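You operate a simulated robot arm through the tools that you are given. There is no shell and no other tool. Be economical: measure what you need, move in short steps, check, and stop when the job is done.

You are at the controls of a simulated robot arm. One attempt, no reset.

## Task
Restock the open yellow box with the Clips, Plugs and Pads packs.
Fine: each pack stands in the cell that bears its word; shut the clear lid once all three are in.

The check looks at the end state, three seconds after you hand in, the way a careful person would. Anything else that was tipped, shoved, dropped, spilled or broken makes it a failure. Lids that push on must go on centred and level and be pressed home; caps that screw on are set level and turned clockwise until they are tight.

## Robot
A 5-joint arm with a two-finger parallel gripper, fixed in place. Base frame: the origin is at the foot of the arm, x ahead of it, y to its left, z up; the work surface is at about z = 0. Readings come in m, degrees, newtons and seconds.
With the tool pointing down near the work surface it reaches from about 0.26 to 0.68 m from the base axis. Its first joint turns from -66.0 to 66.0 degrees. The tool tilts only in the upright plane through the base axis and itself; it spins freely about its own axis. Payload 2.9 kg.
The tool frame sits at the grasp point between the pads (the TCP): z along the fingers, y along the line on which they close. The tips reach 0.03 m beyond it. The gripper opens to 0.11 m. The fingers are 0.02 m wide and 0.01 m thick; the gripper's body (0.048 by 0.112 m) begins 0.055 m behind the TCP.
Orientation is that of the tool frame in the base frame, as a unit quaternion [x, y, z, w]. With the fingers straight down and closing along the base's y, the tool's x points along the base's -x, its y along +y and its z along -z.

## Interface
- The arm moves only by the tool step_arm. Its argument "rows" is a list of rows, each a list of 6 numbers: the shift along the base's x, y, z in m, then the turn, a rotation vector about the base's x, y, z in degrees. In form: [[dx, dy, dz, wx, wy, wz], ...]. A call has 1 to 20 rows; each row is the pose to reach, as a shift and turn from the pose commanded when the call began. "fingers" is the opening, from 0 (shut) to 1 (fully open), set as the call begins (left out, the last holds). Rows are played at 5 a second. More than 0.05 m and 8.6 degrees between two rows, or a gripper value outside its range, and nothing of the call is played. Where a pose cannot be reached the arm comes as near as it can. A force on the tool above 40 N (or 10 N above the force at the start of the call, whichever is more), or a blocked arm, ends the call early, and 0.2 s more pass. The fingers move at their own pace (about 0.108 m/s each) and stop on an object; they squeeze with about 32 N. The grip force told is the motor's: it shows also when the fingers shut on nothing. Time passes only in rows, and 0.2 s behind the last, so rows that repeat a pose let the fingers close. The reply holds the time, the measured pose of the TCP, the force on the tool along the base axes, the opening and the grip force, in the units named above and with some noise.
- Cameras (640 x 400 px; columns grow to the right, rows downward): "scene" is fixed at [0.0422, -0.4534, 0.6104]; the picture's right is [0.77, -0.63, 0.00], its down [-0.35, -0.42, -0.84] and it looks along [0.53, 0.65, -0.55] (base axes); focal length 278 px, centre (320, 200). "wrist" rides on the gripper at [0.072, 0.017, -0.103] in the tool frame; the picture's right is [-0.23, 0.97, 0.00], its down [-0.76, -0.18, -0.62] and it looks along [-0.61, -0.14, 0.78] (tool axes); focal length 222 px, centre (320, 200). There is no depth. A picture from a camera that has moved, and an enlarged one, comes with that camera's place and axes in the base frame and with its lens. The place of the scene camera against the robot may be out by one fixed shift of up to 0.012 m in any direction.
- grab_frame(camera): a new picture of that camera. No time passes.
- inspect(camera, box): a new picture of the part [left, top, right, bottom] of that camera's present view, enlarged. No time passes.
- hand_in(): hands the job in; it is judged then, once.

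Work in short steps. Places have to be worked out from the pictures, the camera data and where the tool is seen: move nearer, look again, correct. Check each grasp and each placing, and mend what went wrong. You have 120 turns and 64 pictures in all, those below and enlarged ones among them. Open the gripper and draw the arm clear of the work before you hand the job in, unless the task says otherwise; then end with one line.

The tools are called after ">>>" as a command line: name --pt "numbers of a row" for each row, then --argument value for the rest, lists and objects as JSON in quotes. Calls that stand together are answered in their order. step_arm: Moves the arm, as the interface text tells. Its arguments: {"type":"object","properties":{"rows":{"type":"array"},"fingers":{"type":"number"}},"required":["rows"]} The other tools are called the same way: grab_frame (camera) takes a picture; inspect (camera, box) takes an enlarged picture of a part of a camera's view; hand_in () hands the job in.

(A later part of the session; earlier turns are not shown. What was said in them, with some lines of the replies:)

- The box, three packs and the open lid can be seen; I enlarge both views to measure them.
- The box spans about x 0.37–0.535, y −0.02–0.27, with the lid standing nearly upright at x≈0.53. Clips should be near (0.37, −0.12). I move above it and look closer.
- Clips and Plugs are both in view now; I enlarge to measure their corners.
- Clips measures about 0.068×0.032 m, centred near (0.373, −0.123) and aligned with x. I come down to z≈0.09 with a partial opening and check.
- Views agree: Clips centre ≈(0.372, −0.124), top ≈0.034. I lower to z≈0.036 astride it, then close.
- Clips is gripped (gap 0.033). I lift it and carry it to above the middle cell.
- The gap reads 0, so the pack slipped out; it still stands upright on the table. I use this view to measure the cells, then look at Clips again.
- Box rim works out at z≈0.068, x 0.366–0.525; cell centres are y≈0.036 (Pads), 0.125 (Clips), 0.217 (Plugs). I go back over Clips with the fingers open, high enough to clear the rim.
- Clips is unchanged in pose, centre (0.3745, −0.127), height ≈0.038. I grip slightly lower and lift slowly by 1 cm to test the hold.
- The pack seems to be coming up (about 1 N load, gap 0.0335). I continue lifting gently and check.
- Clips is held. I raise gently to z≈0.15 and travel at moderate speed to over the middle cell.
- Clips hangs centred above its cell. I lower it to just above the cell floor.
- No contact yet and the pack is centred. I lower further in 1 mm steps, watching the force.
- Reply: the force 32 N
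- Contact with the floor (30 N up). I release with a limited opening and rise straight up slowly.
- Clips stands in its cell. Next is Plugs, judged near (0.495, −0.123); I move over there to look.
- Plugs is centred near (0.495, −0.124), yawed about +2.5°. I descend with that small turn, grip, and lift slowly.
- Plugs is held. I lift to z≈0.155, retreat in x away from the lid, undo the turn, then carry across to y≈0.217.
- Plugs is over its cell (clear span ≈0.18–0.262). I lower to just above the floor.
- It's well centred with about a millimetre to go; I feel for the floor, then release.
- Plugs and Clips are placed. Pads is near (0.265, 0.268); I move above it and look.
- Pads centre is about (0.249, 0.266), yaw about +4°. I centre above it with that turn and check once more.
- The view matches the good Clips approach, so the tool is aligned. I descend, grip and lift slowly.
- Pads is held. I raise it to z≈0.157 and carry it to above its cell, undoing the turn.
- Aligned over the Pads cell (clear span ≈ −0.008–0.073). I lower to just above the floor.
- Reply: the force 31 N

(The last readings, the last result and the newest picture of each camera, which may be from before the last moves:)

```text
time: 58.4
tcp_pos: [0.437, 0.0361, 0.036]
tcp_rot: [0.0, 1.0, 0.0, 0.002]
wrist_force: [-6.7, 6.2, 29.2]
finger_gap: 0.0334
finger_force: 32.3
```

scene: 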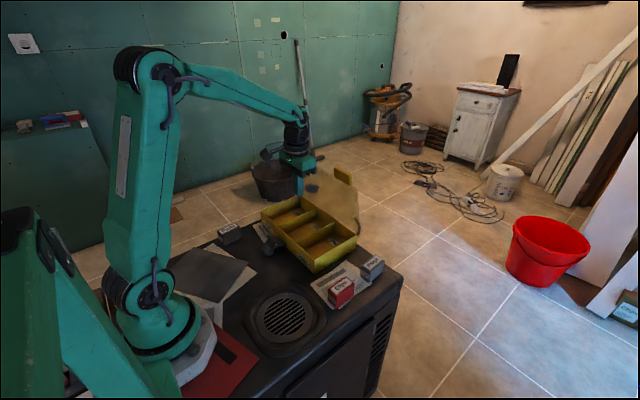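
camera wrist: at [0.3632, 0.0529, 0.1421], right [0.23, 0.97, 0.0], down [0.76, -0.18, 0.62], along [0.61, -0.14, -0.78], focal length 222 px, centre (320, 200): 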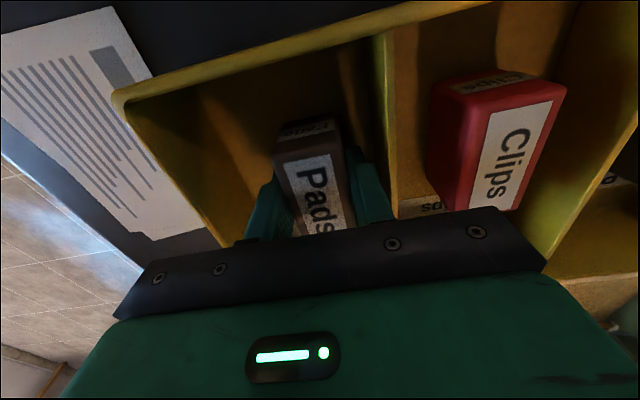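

Pads has touched the floor. I release with a small opening and rise straight up.

>>> step_arm --pt "0 0 0.001 0 0 0" --pt "0 0 0.001 0 0 0" --pt "0 0 0.001 0 0 0" --fingers 0.43

>>> step_arm --pt "0 0 0.01 0 0 0" --pt "0 0 0.03 0 0 0" --pt "0 0 0.06 0 0 0" --pt "0 0 0.1 0 0 0" --pt "0 0 0.14 0 0 0" --pt "-0.03 0.03 0.18 0 0 0" --pt "-0.06 0.06 0.2 0 0 0" --pt "-0.1 0.09 0.2 0 0 0" --pt "-0.1 0.09 0.2 0 0 0"

>>> grab_frame --camera "wrist"

>>> inspect --camera "scene" --box '[220, 140, 400, 280]'

```text
time: 59.2
tcp_pos: [0.4366, 0.0358, 0.0356]
tcp_rot: [0.0, 1.0, 0.001, -0.002]
wrist_force: [1.8, -5.4, 6.8]
finger_gap: 0.0443
finger_force: 0.1
```

```text
refused: row 6 steps farther than a row can; nothing moved
```

```text
28 pictures are left
camera wrist: at [0.3631, 0.0518, 0.1392], right [0.23, 0.97, 0.0], down [0.76, -0.18, 0.62], along [0.61, -0.14, -0.78], focal length 222 px, centre (320, 200)
```

wrist: 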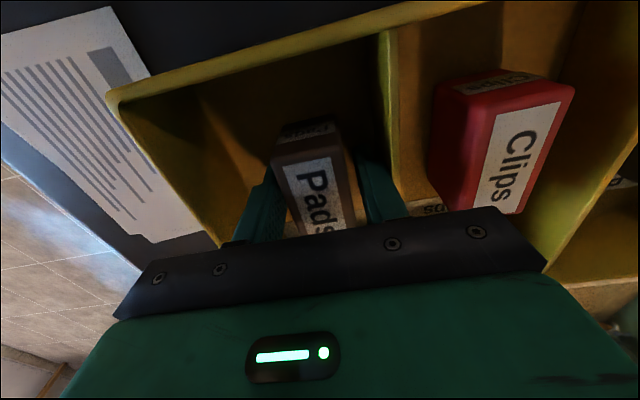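

```text
2.86 times, centred on (310, 210) of scene
camera zoom: at [0.0421, -0.4534, 0.6104], right [0.77, -0.63, 0.0], down [-0.35, -0.42, -0.84], along [0.53, 0.65, -0.55], focal length 794 px, centre (349, 171)
```

zoom: 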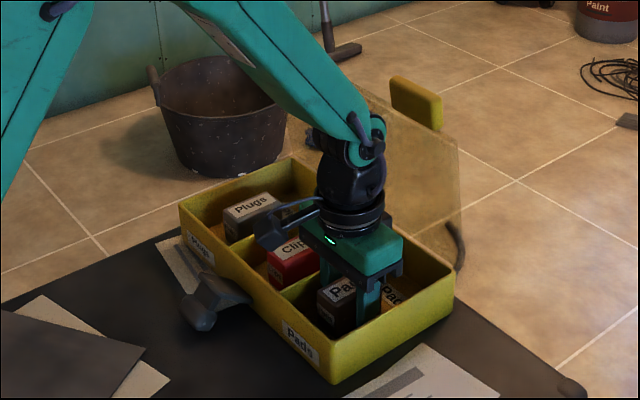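

Fingers are free; the retreat was refused for step size, so I send it again in smaller rows.

>>> step_arm --pt "0 0 0.01 0 0 0" --pt "0 0 0.03 0 0 0" --pt "0 0 0.06 0 0 0" --pt "0 0 0.095 0 0 0" --pt "0 0 0.13 0 0 0" --pt "-0.02 0.02 0.16 0 0 0" --pt "-0.04 0.04 0.19 0 0 0" --pt "-0.06 0.06 0.22 0 0 0" --pt "-0.09 0.08 0.24 0 0 0" --pt "-0.09 0.08 0.24 0 0 0"

>>> grab_frame --camera "wrist"

>>> inspect --camera "scene" --box '[220, 140, 400, 280]'

```text
time: 61.4
tcp_pos: [0.345, 0.1159, 0.2759]
tcp_rot: [0.0, 1.0, 0.0, 0.0]
wrist_force: [0.7, 0.4, 0.0]
finger_gap: 0.0471
finger_force: 0.0
```

```text
26 pictures are left
camera wrist: at [0.2726, 0.1334, 0.3803], right [0.23, 0.97, 0.0], down [0.76, -0.18, 0.62], along [0.61, -0.14, -0.78], focal length 222 px, centre (320, 200)
```

wrist: 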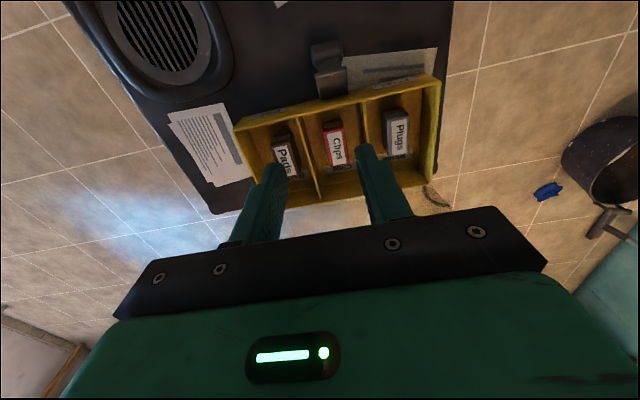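

```text
2.86 times, centred on (310, 210) of scene
camera zoom: at [0.0422, -0.4534, 0.6104], right [0.77, -0.63, 0.0], down [-0.35, -0.42, -0.84], along [0.53, 0.65, -0.55], focal length 794 px, centre (349, 171)
```

zoom: 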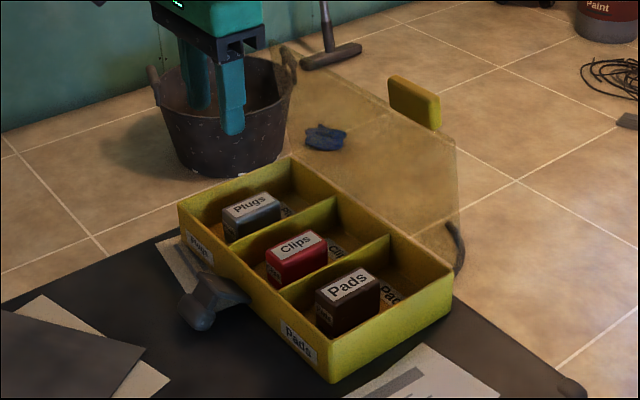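

All three packs stand in their cells. The lid stands nearly upright with its top at z≈0.23 and a yellow tab near (0.505, 0.034, 0.255). I move above the tab with the tool spun 90° so the fingers close along x, and look.

>>> step_arm --pt "0.0 0 0.02 0 0 7.5" --pt "0.0 0 0.05 0 0 15" --pt "0.01 -0.01 0.085 0 0 22.5" --pt "0.03 -0.02 0.085 0 0 30" --pt "0.05 -0.03 0.085 0 0 37.5" --pt "0.07 -0.04 0.085 0 0 45" --pt "0.09 -0.05 0.085 0 0 52.5" --pt "0.11 -0.06 0.085 0 0 60" --pt "0.13 -0.07 0.085 0 0 67.5" --pt "0.15 -0.08 0.085 0 0 75" --pt "0.16 -0.082 0.085 0 0 82.5" --pt "0.16 -0.082 0.085 0 0 90" --pt "0.16 -0.082 0.085 0 0 90" --fingers 0.7

>>> grab_frame --camera "wrist"

>>> inspect --camera "scene" --box '[260, 100, 400, 220]'

```text
time: 64.2
tcp_pos: [0.5051, 0.0334, 0.3602]
tcp_rot: [0.708, -0.706, 0.0, 0.0]
wrist_force: [0.3, 0.2, -0.4]
finger_gap: 0.0769
finger_force: 0.0
```

```text
24 pictures are left
camera wrist: at [0.4886, -0.0397, 0.4653], right [-0.97, 0.23, 0.0], down [0.18, 0.76, 0.62], along [0.14, 0.61, -0.78], focal length 222 px, centre (320, 200)
```

wrist: 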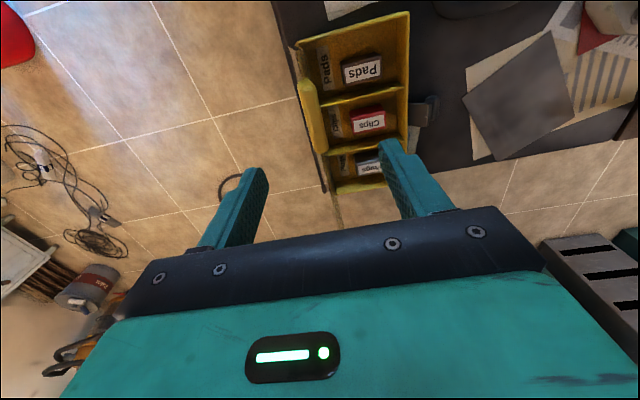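

```text
3.33 times, centred on (330, 160) of scene
camera zoom: at [0.0422, -0.4534, 0.6104], right [0.77, -0.63, 0.0], down [-0.35, -0.42, -0.84], along [0.53, 0.65, -0.55], focal length 927 px, centre (287, 333)
```

zoom: 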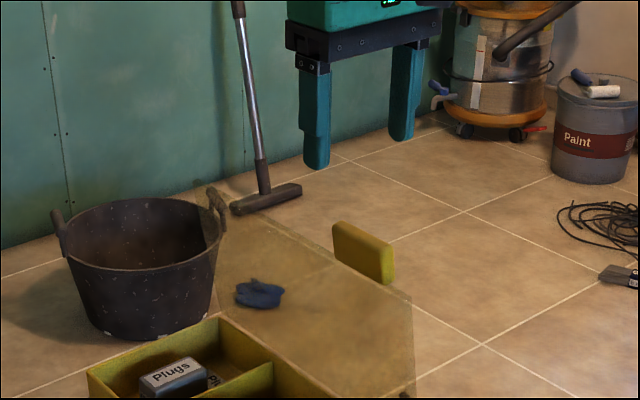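

The tab can be seen end-on from the wrist; I enlarge to locate it.

>>> inspect --camera "wrist" --box '[260, 10, 440, 210]'

```text
2.00 times, centred on (350, 110) of wrist
camera zoom: at [0.4886, -0.0397, 0.4653], right [-0.97, 0.23, 0.0], down [0.18, 0.76, 0.62], along [0.14, 0.61, -0.78], focal length 444 px, centre (260, 380)
```

zoom: 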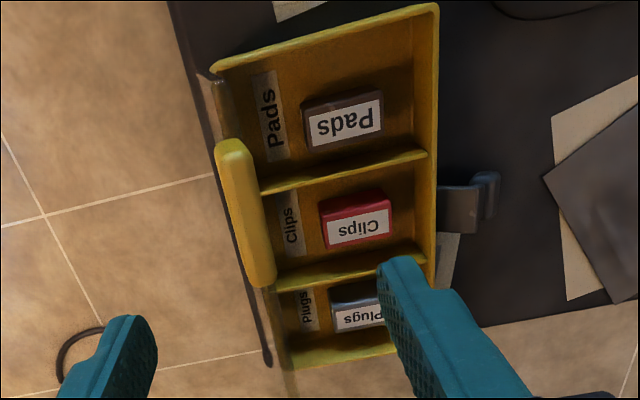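

Tab: x≈0.509, y≈0.006–0.074, z≈0.234–0.264, about 1 cm thick. I lower the open fingers astride it.

>>> step_arm --pt "0.004 0 -0.03 0 0 0" --pt "0.004 0 -0.06 0 0 0" --pt "0.004 0 -0.085 0 0 0" --pt "0.004 0 -0.1 0 0 0" --pt "0.004 0 -0.1 0 0 0" --fingers 0.5

>>> inspect --camera "wrist" --box '[220, 20, 440, 220]'

>>> inspect --camera "scene" --box '[260, 120, 400, 240]'

```text
time: 65.4
tcp_pos: [0.5087, 0.0323, 0.2599]
tcp_rot: [-0.707, 0.708, 0.0, 0.0]
wrist_force: [0.1, 0.0, 0.1]
finger_gap: 0.055
finger_force: 0.1
```

```text
2.00 times, centred on (330, 120) of wrist
camera zoom: at [0.4912, -0.0398, 0.3648], right [-0.97, 0.23, 0.0], down [0.18, 0.76, 0.62], along [0.14, 0.61, -0.78], focal length 444 px, centre (300, 360)
```

zoom: 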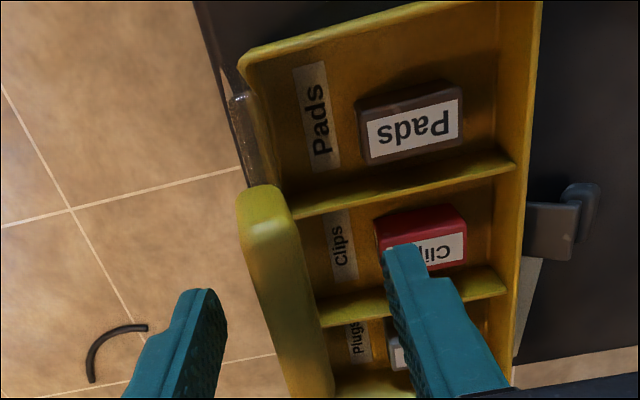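

```text
3.33 times, centred on (330, 180) of scene
camera zoom: at [0.0422, -0.4534, 0.6104], right [0.77, -0.63, 0.0], down [-0.35, -0.42, -0.84], along [0.53, 0.65, -0.55], focal length 927 px, centre (287, 267)
```

zoom: 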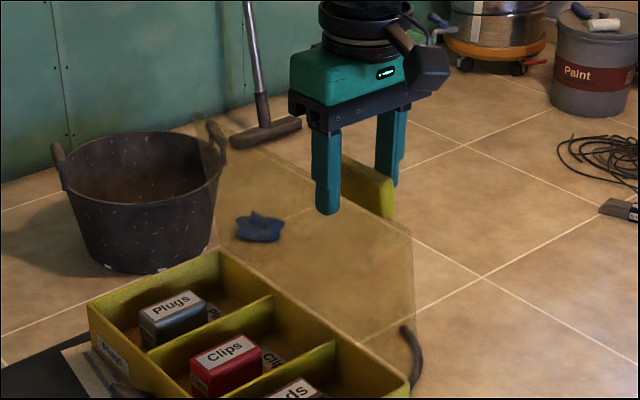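

The fingers straddle the tab. I narrow the gap without squeezing and swing the lid about 10° forward around its hinge (≈x 0.525, z 0.068), then check.

>>> step_arm --pt "0 0 0 0 0 0" --pt "0 0 0 0 0 0" --pt "-0.008 0 -0.001 0 -2.5 0" --pt "-0.017 0 -0.003 0 -5 0" --pt "-0.025 0 -0.005 0 -7.5 0" --pt "-0.034 0 -0.007 0 -10 0" --pt "-0.034 0 -0.007 0 -10 0" --fingers 0.27

>>> inspect --camera "wrist" --box '[220, 20, 440, 220]'

>>> inspect --camera "scene" --box '[240, 120, 400, 260]'

```text
time: 67.0
tcp_pos: [0.4744, 0.0342, 0.2538]
tcp_rot: [0.705, -0.704, 0.057, -0.066]
wrist_force: [-0.1, 0.3, -0.3]
finger_gap: 0.0296
finger_force: 0.7
```

```text
2.00 times, centred on (330, 120) of wrist
camera zoom: at [0.4407, -0.0404, 0.3526], right [-0.96, 0.23, -0.17], down [0.07, 0.75, 0.65], along [0.27, 0.62, -0.74], focal length 444 px, centre (300, 360)
```

zoom: 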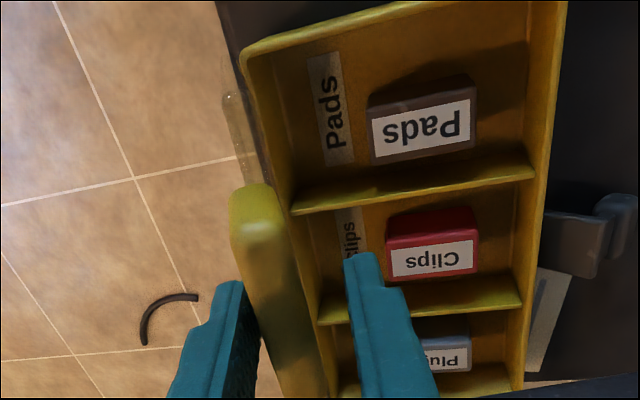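

```text
2.86 times, centred on (320, 190) of scene
camera zoom: at [0.0422, -0.4534, 0.6104], right [0.77, -0.63, 0.0], down [-0.35, -0.42, -0.84], along [0.53, 0.65, -0.55], focal length 794 px, centre (320, 229)
```

zoom: 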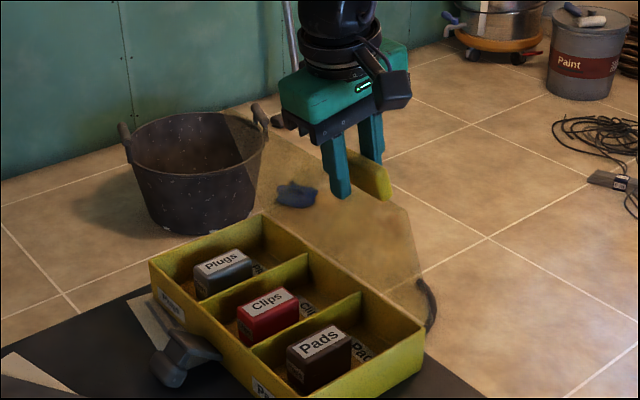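

The lid follows between the fingers. I continue the arc to about 45° in 5° rows.

>>> step_arm --pt "-0.016 0 -0.005 0 -5 0" --pt "-0.031 0 -0.0115 0 -10 0" --pt "-0.046 0 -0.019 0 -15 0" --pt "-0.06 0 -0.028 0 -20 0" --pt "-0.074 0 -0.038 0 -25 0" --pt "-0.086 0 -0.05 0 -30 0" --pt "-0.086 0 -0.05 0 -30 0"

>>> grab_frame --camera "wrist"

>>> inspect --camera "scene" --box '[220, 130, 380, 270]'

```text
time: 68.6
tcp_pos: [0.3898, 0.0325, 0.2033]
tcp_rot: [0.67, -0.658, 0.223, -0.259]
wrist_force: [0.7, 0.5, 0.2]
finger_gap: 0.0297
finger_force: 0.1
out of reach, approached as far as the arm can: row 6, 7
```

```text
17 pictures are left
camera wrist: at [0.3131, -0.045, 0.2698], right [-0.76, 0.23, -0.61], down [-0.29, 0.73, 0.62], along [0.59, 0.65, -0.48], focal length 222 px, centre (320, 200)
```

wrist: 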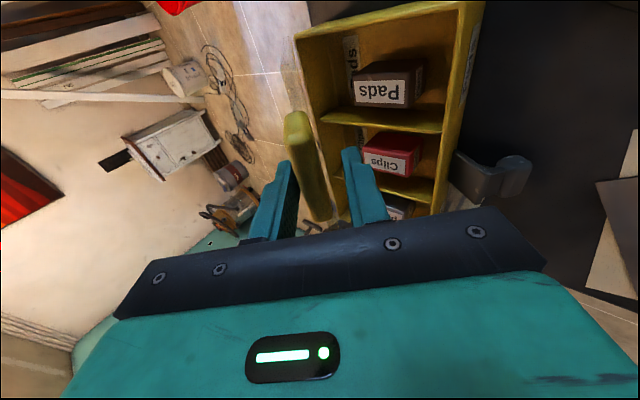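

```text
2.86 times, centred on (300, 200) of scene
camera zoom: at [0.0422, -0.4534, 0.6104], right [0.77, -0.63, 0.0], down [-0.35, -0.42, -0.84], along [0.53, 0.65, -0.55], focal length 794 px, centre (377, 200)
```

zoom: 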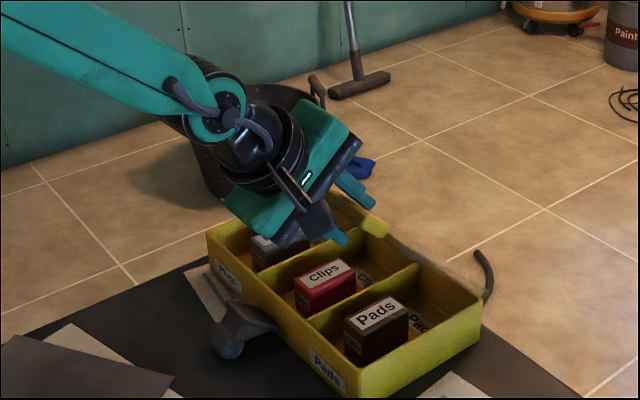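

The tab still rests against the upper finger, so the hinge holds itself by friction. I open slightly, back off along the tool axis, then straighten the tool above.

>>> step_arm --pt "0 0 0 0 0 0" --pt "-0.013 0 0.015 0 0 0" --pt "-0.026 0 0.031 0 0 0" --pt "-0.04 0 0.048 0 4 0" --pt "-0.04 0 0.075 0 12 0" --pt "-0.035 0 0.1 0 20 0" --pt "-0.03 0.01 0.12 0 28 0" --pt "-0.02 0.03 0.13 0 36 0" --pt "-0.01 0.05 0.13 0 40 0" --pt "-0.01 0.05 0.13 0 40 0" --fingers 0.45

>>> grab_frame --camera "scene"

```text
time: 70.8
tcp_pos: [0.3791, 0.0845, 0.3339]
tcp_rot: [-0.706, 0.708, -0.001, 0.003]
wrist_force: [-0.1, 0.1, -0.3]
finger_gap: 0.0496
finger_force: 0.0
out of reach, approached as far as the arm can: row 9, 10
```

```text
15 pictures are left
```

scene: 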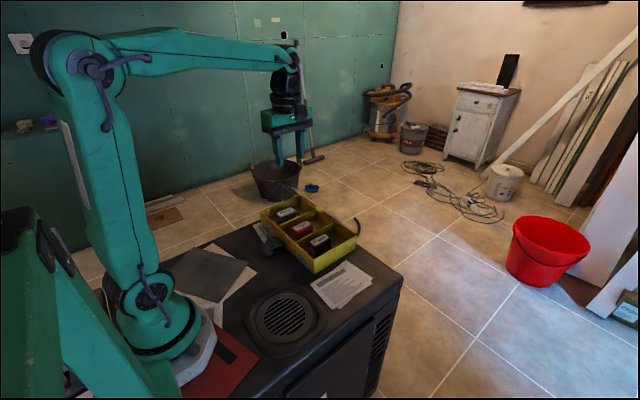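

The tool is upright again. I enlarge to see where the lid is now.

>>> inspect --camera "scene" --box '[220, 140, 380, 280]'

```text
2.86 times, centred on (300, 210) of scene
camera zoom: at [0.0422, -0.4534, 0.6104], right [0.77, -0.63, 0.0], down [-0.35, -0.42, -0.84], along [0.53, 0.65, -0.55], focal length 794 px, centre (377, 171)
```

zoom: 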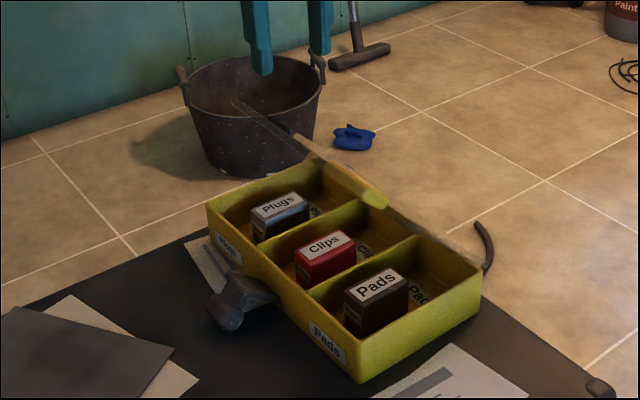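

The lid rests at about 40° and stays there. I close the fingers, move over the lid plate near y≈0.11, and descend to just above it.

>>> step_arm --pt "0.025 0.013 0 0 0 0" --pt "0.051 0.026 0 0 0 0" --pt "0.051 0.026 -0.04 0 0 0" --pt "0.051 0.026 -0.08 0 0 0" --pt "0.051 0.026 -0.095 0 0 0" --pt "0.051 0.026 -0.095 0 0 0" --fingers 0.0

>>> step_arm --pt "-0.004 0 -0.012 0 0 0" --pt "-0.01 0 -0.024 0 0 0" --pt "-0.018 0 -0.036 0 0 0" --pt "-0.027 0 -0.05 0 0 0" --pt "-0.035 0 -0.064 0 0 0" --pt "-0.035 0 -0.064 0 0 0"

>>> inspect --camera "scene" --box '[220, 140, 380, 280]'

```text
time: 72.2
tcp_pos: [0.433, 0.1078, 0.2377]
tcp_rot: [0.707, -0.707, 0.003, -0.004]
wrist_force: [-0.5, 1.0, 0.1]
finger_gap: 0.0
finger_force: 31.7
```

```text
time: 73.6
tcp_pos: [0.3961, 0.1088, 0.1748]
tcp_rot: [0.707, -0.707, 0.002, -0.004]
wrist_force: [0.3, 0.0, 0.5]
finger_gap: 0.0001
finger_force: 32.3
```

```text
2.86 times, centred on (300, 210) of scene
camera zoom: at [0.0422, -0.4534, 0.6104], right [0.77, -0.63, 0.0], down [-0.35, -0.42, -0.84], along [0.53, 0.65, -0.55], focal length 794 px, centre (377, 171)
```

zoom: 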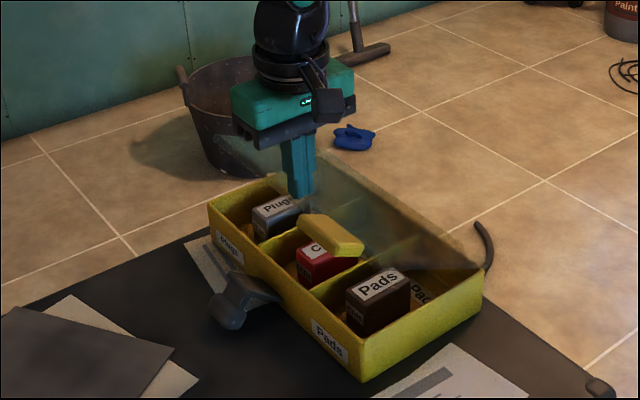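

The lid is following down. I continue along the arc to near closed.

>>> step_arm --pt "-0.006 0 -0.013 0 0 0" --pt "-0.012 0 -0.026 0 0 0" --pt "-0.016 0 -0.038 0 0 0" --pt "-0.018 0 -0.05 0 0 0" --pt "-0.02 0 -0.06 0 0 0" --pt "-0.02 0 -0.065 0 0 0" --pt "-0.02 0 -0.065 0 0 0"

>>> inspect --camera "scene" --box '[220, 140, 380, 280]'

```text
time: 75.2
tcp_pos: [0.3771, 0.1082, 0.109]
tcp_rot: [-0.707, 0.707, -0.003, 0.003]
wrist_force: [-0.5, 0.7, -0.1]
finger_gap: 0.0
finger_force: 32.2
```

```text
2.86 times, centred on (300, 210) of scene
camera zoom: at [0.0422, -0.4534, 0.6104], right [0.77, -0.63, 0.0], down [-0.35, -0.42, -0.84], along [0.53, 0.65, -0.55], focal length 794 px, centre (377, 171)
```

zoom: 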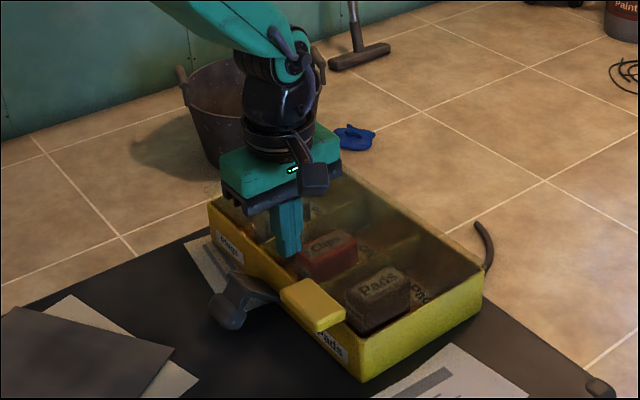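

Nearly shut. I press down in small steps until I feel firm contact with the rim.

>>> step_arm --pt "0 0 -0.002 0 0 0" --pt "0 0 -0.004 0 0 0" --pt "0 0 -0.006 0 0 0" --pt "0 0 -0.008 0 0 0" --pt "0 0 -0.01 0 0 0" --pt "0 0 -0.012 0 0 0" --pt "0 0 -0.012 0 0 0"

```text
time: 76.8
tcp_pos: [0.3748, 0.1097, 0.0983]
tcp_rot: [-0.707, 0.707, -0.001, 0.002]
wrist_force: [-0.5, -0.7, 0.1]
finger_gap: 0.0001
finger_force: 32.0
```

No firm contact yet with the tips at z≈0.068; I go on a little.

>>> step_arm --pt "0 0 -0.001 0 0 0" --pt "0 0 -0.002 0 0 0" --pt "0 0 -0.003 0 0 0" --pt "0 0 -0.004 0 0 0" --pt "0 0 -0.005 0 0 0" --pt "0 0 -0.006 0 0 0"

>>> inspect --camera "scene" --box '[240, 180, 370, 280]'

```text
time: 77.8
tcp_pos: [0.3755, 0.1093, 0.0965]
tcp_rot: [0.707, -0.707, 0.003, -0.006]
wrist_force: [-5.6, -1.4, 17.7]
finger_gap: 0.0
finger_force: 32.1
stopped in row 5: the force on the tool passed its limit (the readings are from after the stop); the commanded pose is now the measured one
```

```text
4.00 times, centred on (305, 230) of scene
camera zoom: at [0.0421, -0.4534, 0.6104], right [0.77, -0.63, 0.0], down [-0.35, -0.42, -0.84], along [0.53, 0.65, -0.55], focal length 1112 px, centre (380, 80)
```

zoom: 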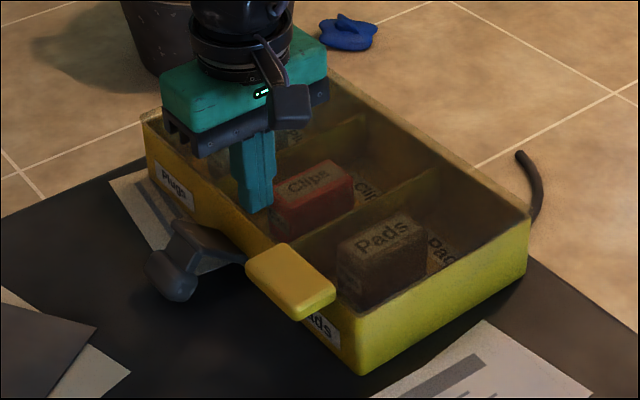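

Firm contact: the lid sits on the rim. I rise straight up and clear of the work, then inspect.

>>> step_arm --pt "0 0 0.01 0 0 0" --pt "0 0 0.04 0 0 0" --pt "0 0 0.08 0 0 0" --pt "0 0 0.12 0 0 0" --pt "0 0 0.16 0 0 0" --pt "-0.02 0 0.2 0 0 0" --pt "-0.03 0.02 0.24 0 0 0" --pt "-0.03 0.02 0.27 0 0 0" --pt "-0.03 0.02 0.27 0 0 0"

>>> inspect --camera "scene" --box '[240, 180, 370, 280]'

>>> grab_frame --camera "wrist"

```text
time: 79.8
tcp_pos: [0.3463, 0.1306, 0.3677]
tcp_rot: [-0.706, 0.708, -0.001, 0.004]
wrist_force: [-0.3, -0.5, 0.5]
finger_gap: 0.0002
finger_force: 32.2
```

```text
4.00 times, centred on (305, 230) of scene
camera zoom: at [0.0422, -0.4534, 0.6104], right [0.77, -0.63, 0.0], down [-0.35, -0.42, -0.84], along [0.53, 0.65, -0.55], focal length 1112 px, centre (380, 80)
```

zoom: 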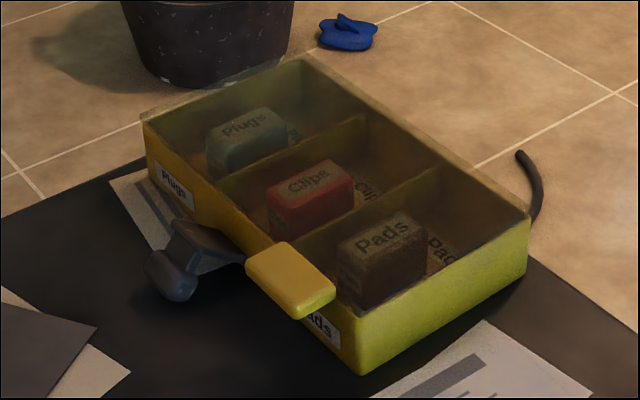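

```text
9 pictures are left
camera wrist: at [0.3286, 0.0575, 0.4715], right [-0.97, 0.23, -0.01], down [0.17, 0.76, 0.63], along [0.15, 0.61, -0.78], focal length 222 px, centre (320, 200)
```

wrist: 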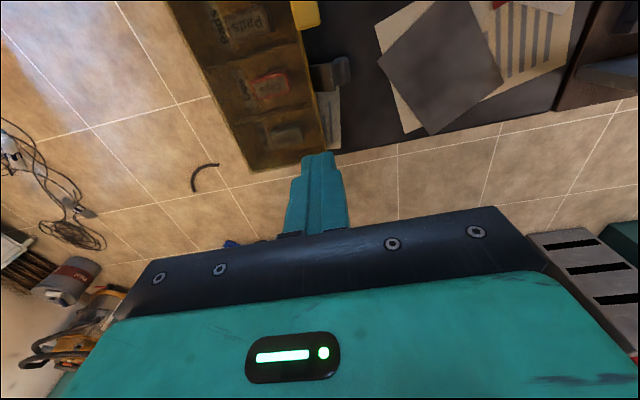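

The lid looks flat over the box with all packs upright below it. I enlarge the front rim to be sure there's no gap.

>>> inspect --camera "scene" --box '[268, 200, 348, 280]'

>>> inspect --camera "scene" --box '[255, 180, 315, 230]'

```text
5.00 times, centred on (308, 240) of scene
camera zoom: at [0.0422, -0.4534, 0.6104], right [0.77, -0.63, 0.0], down [-0.35, -0.42, -0.84], along [0.53, 0.65, -0.55], focal length 1390 px, centre (380, 0)
```

zoom: 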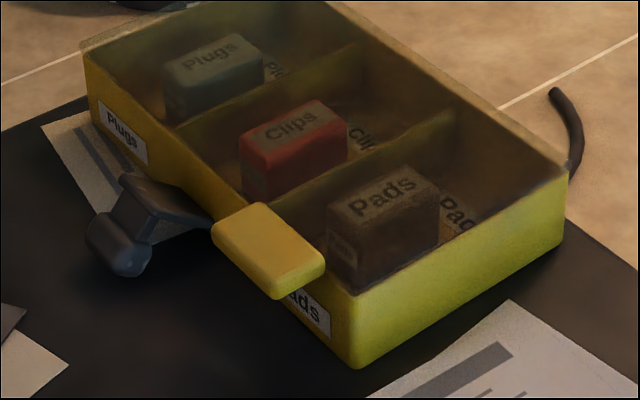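

```text
8.00 times, centred on (285, 205) of scene
camera zoom: at [0.0422, -0.4534, 0.6104], right [0.77, -0.63, 0.0], down [-0.35, -0.42, -0.84], along [0.53, 0.65, -0.55], focal length 2225 px, centre (600, 160)
```

zoom: 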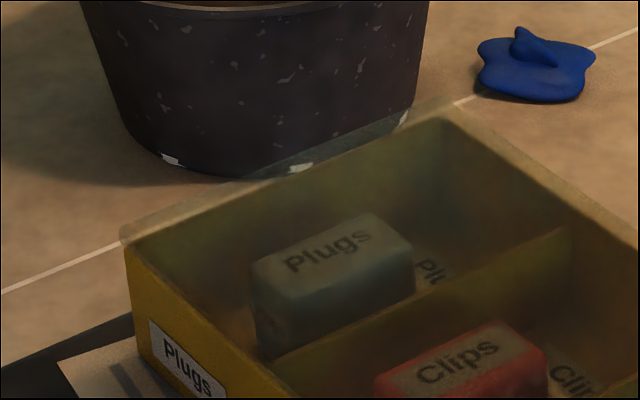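

The fringe is even from front to back, so the lid is flat and shut; the grey clasp and everything else are unmoved. I open the gripper, draw clear, and hand in.

>>> step_arm --pt "-0.01 0.01 0.03 0 0 0" --pt "-0.02 0.02 0.06 0 0 0" --pt "-0.02 0.02 0.06 0 0 0" --pt "-0.02 0.02 0.06 0 0 0" --fingers 1.0

>>> inspect --camera "scene" --box '[200, 150, 400, 320]'

```text
time: 80.8
tcp_pos: [0.3252, 0.1522, 0.4262]
tcp_rot: [-0.707, 0.707, -0.001, 0.004]
wrist_force: [-0.7, -0.1, 0.7]
finger_gap: 0.1098
finger_force: 0.0
```

```text
2.35 times, centred on (300, 235) of scene
camera zoom: at [0.0422, -0.4534, 0.6104], right [0.77, -0.63, 0.0], down [-0.35, -0.42, -0.84], along [0.53, 0.65, -0.55], focal length 654 px, centre (367, 118)
```

zoom: 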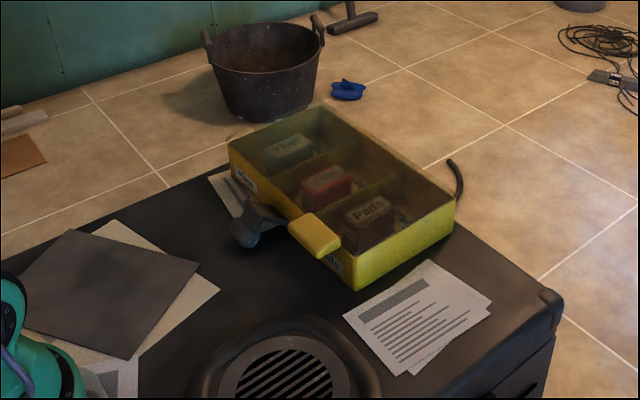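

The lid is shut, the packs are in place, and the arm is clear; I hand in.

>>> hand_in

```text
The job is handed in.
```

I put the Clips, Plugs and Pads packs upright in the cells bearing their words, shut the clear lid flat on the box, and drew the arm clear before handing in. Clips slipped from the gripper on the first lift but stayed upright, and the second lift held.
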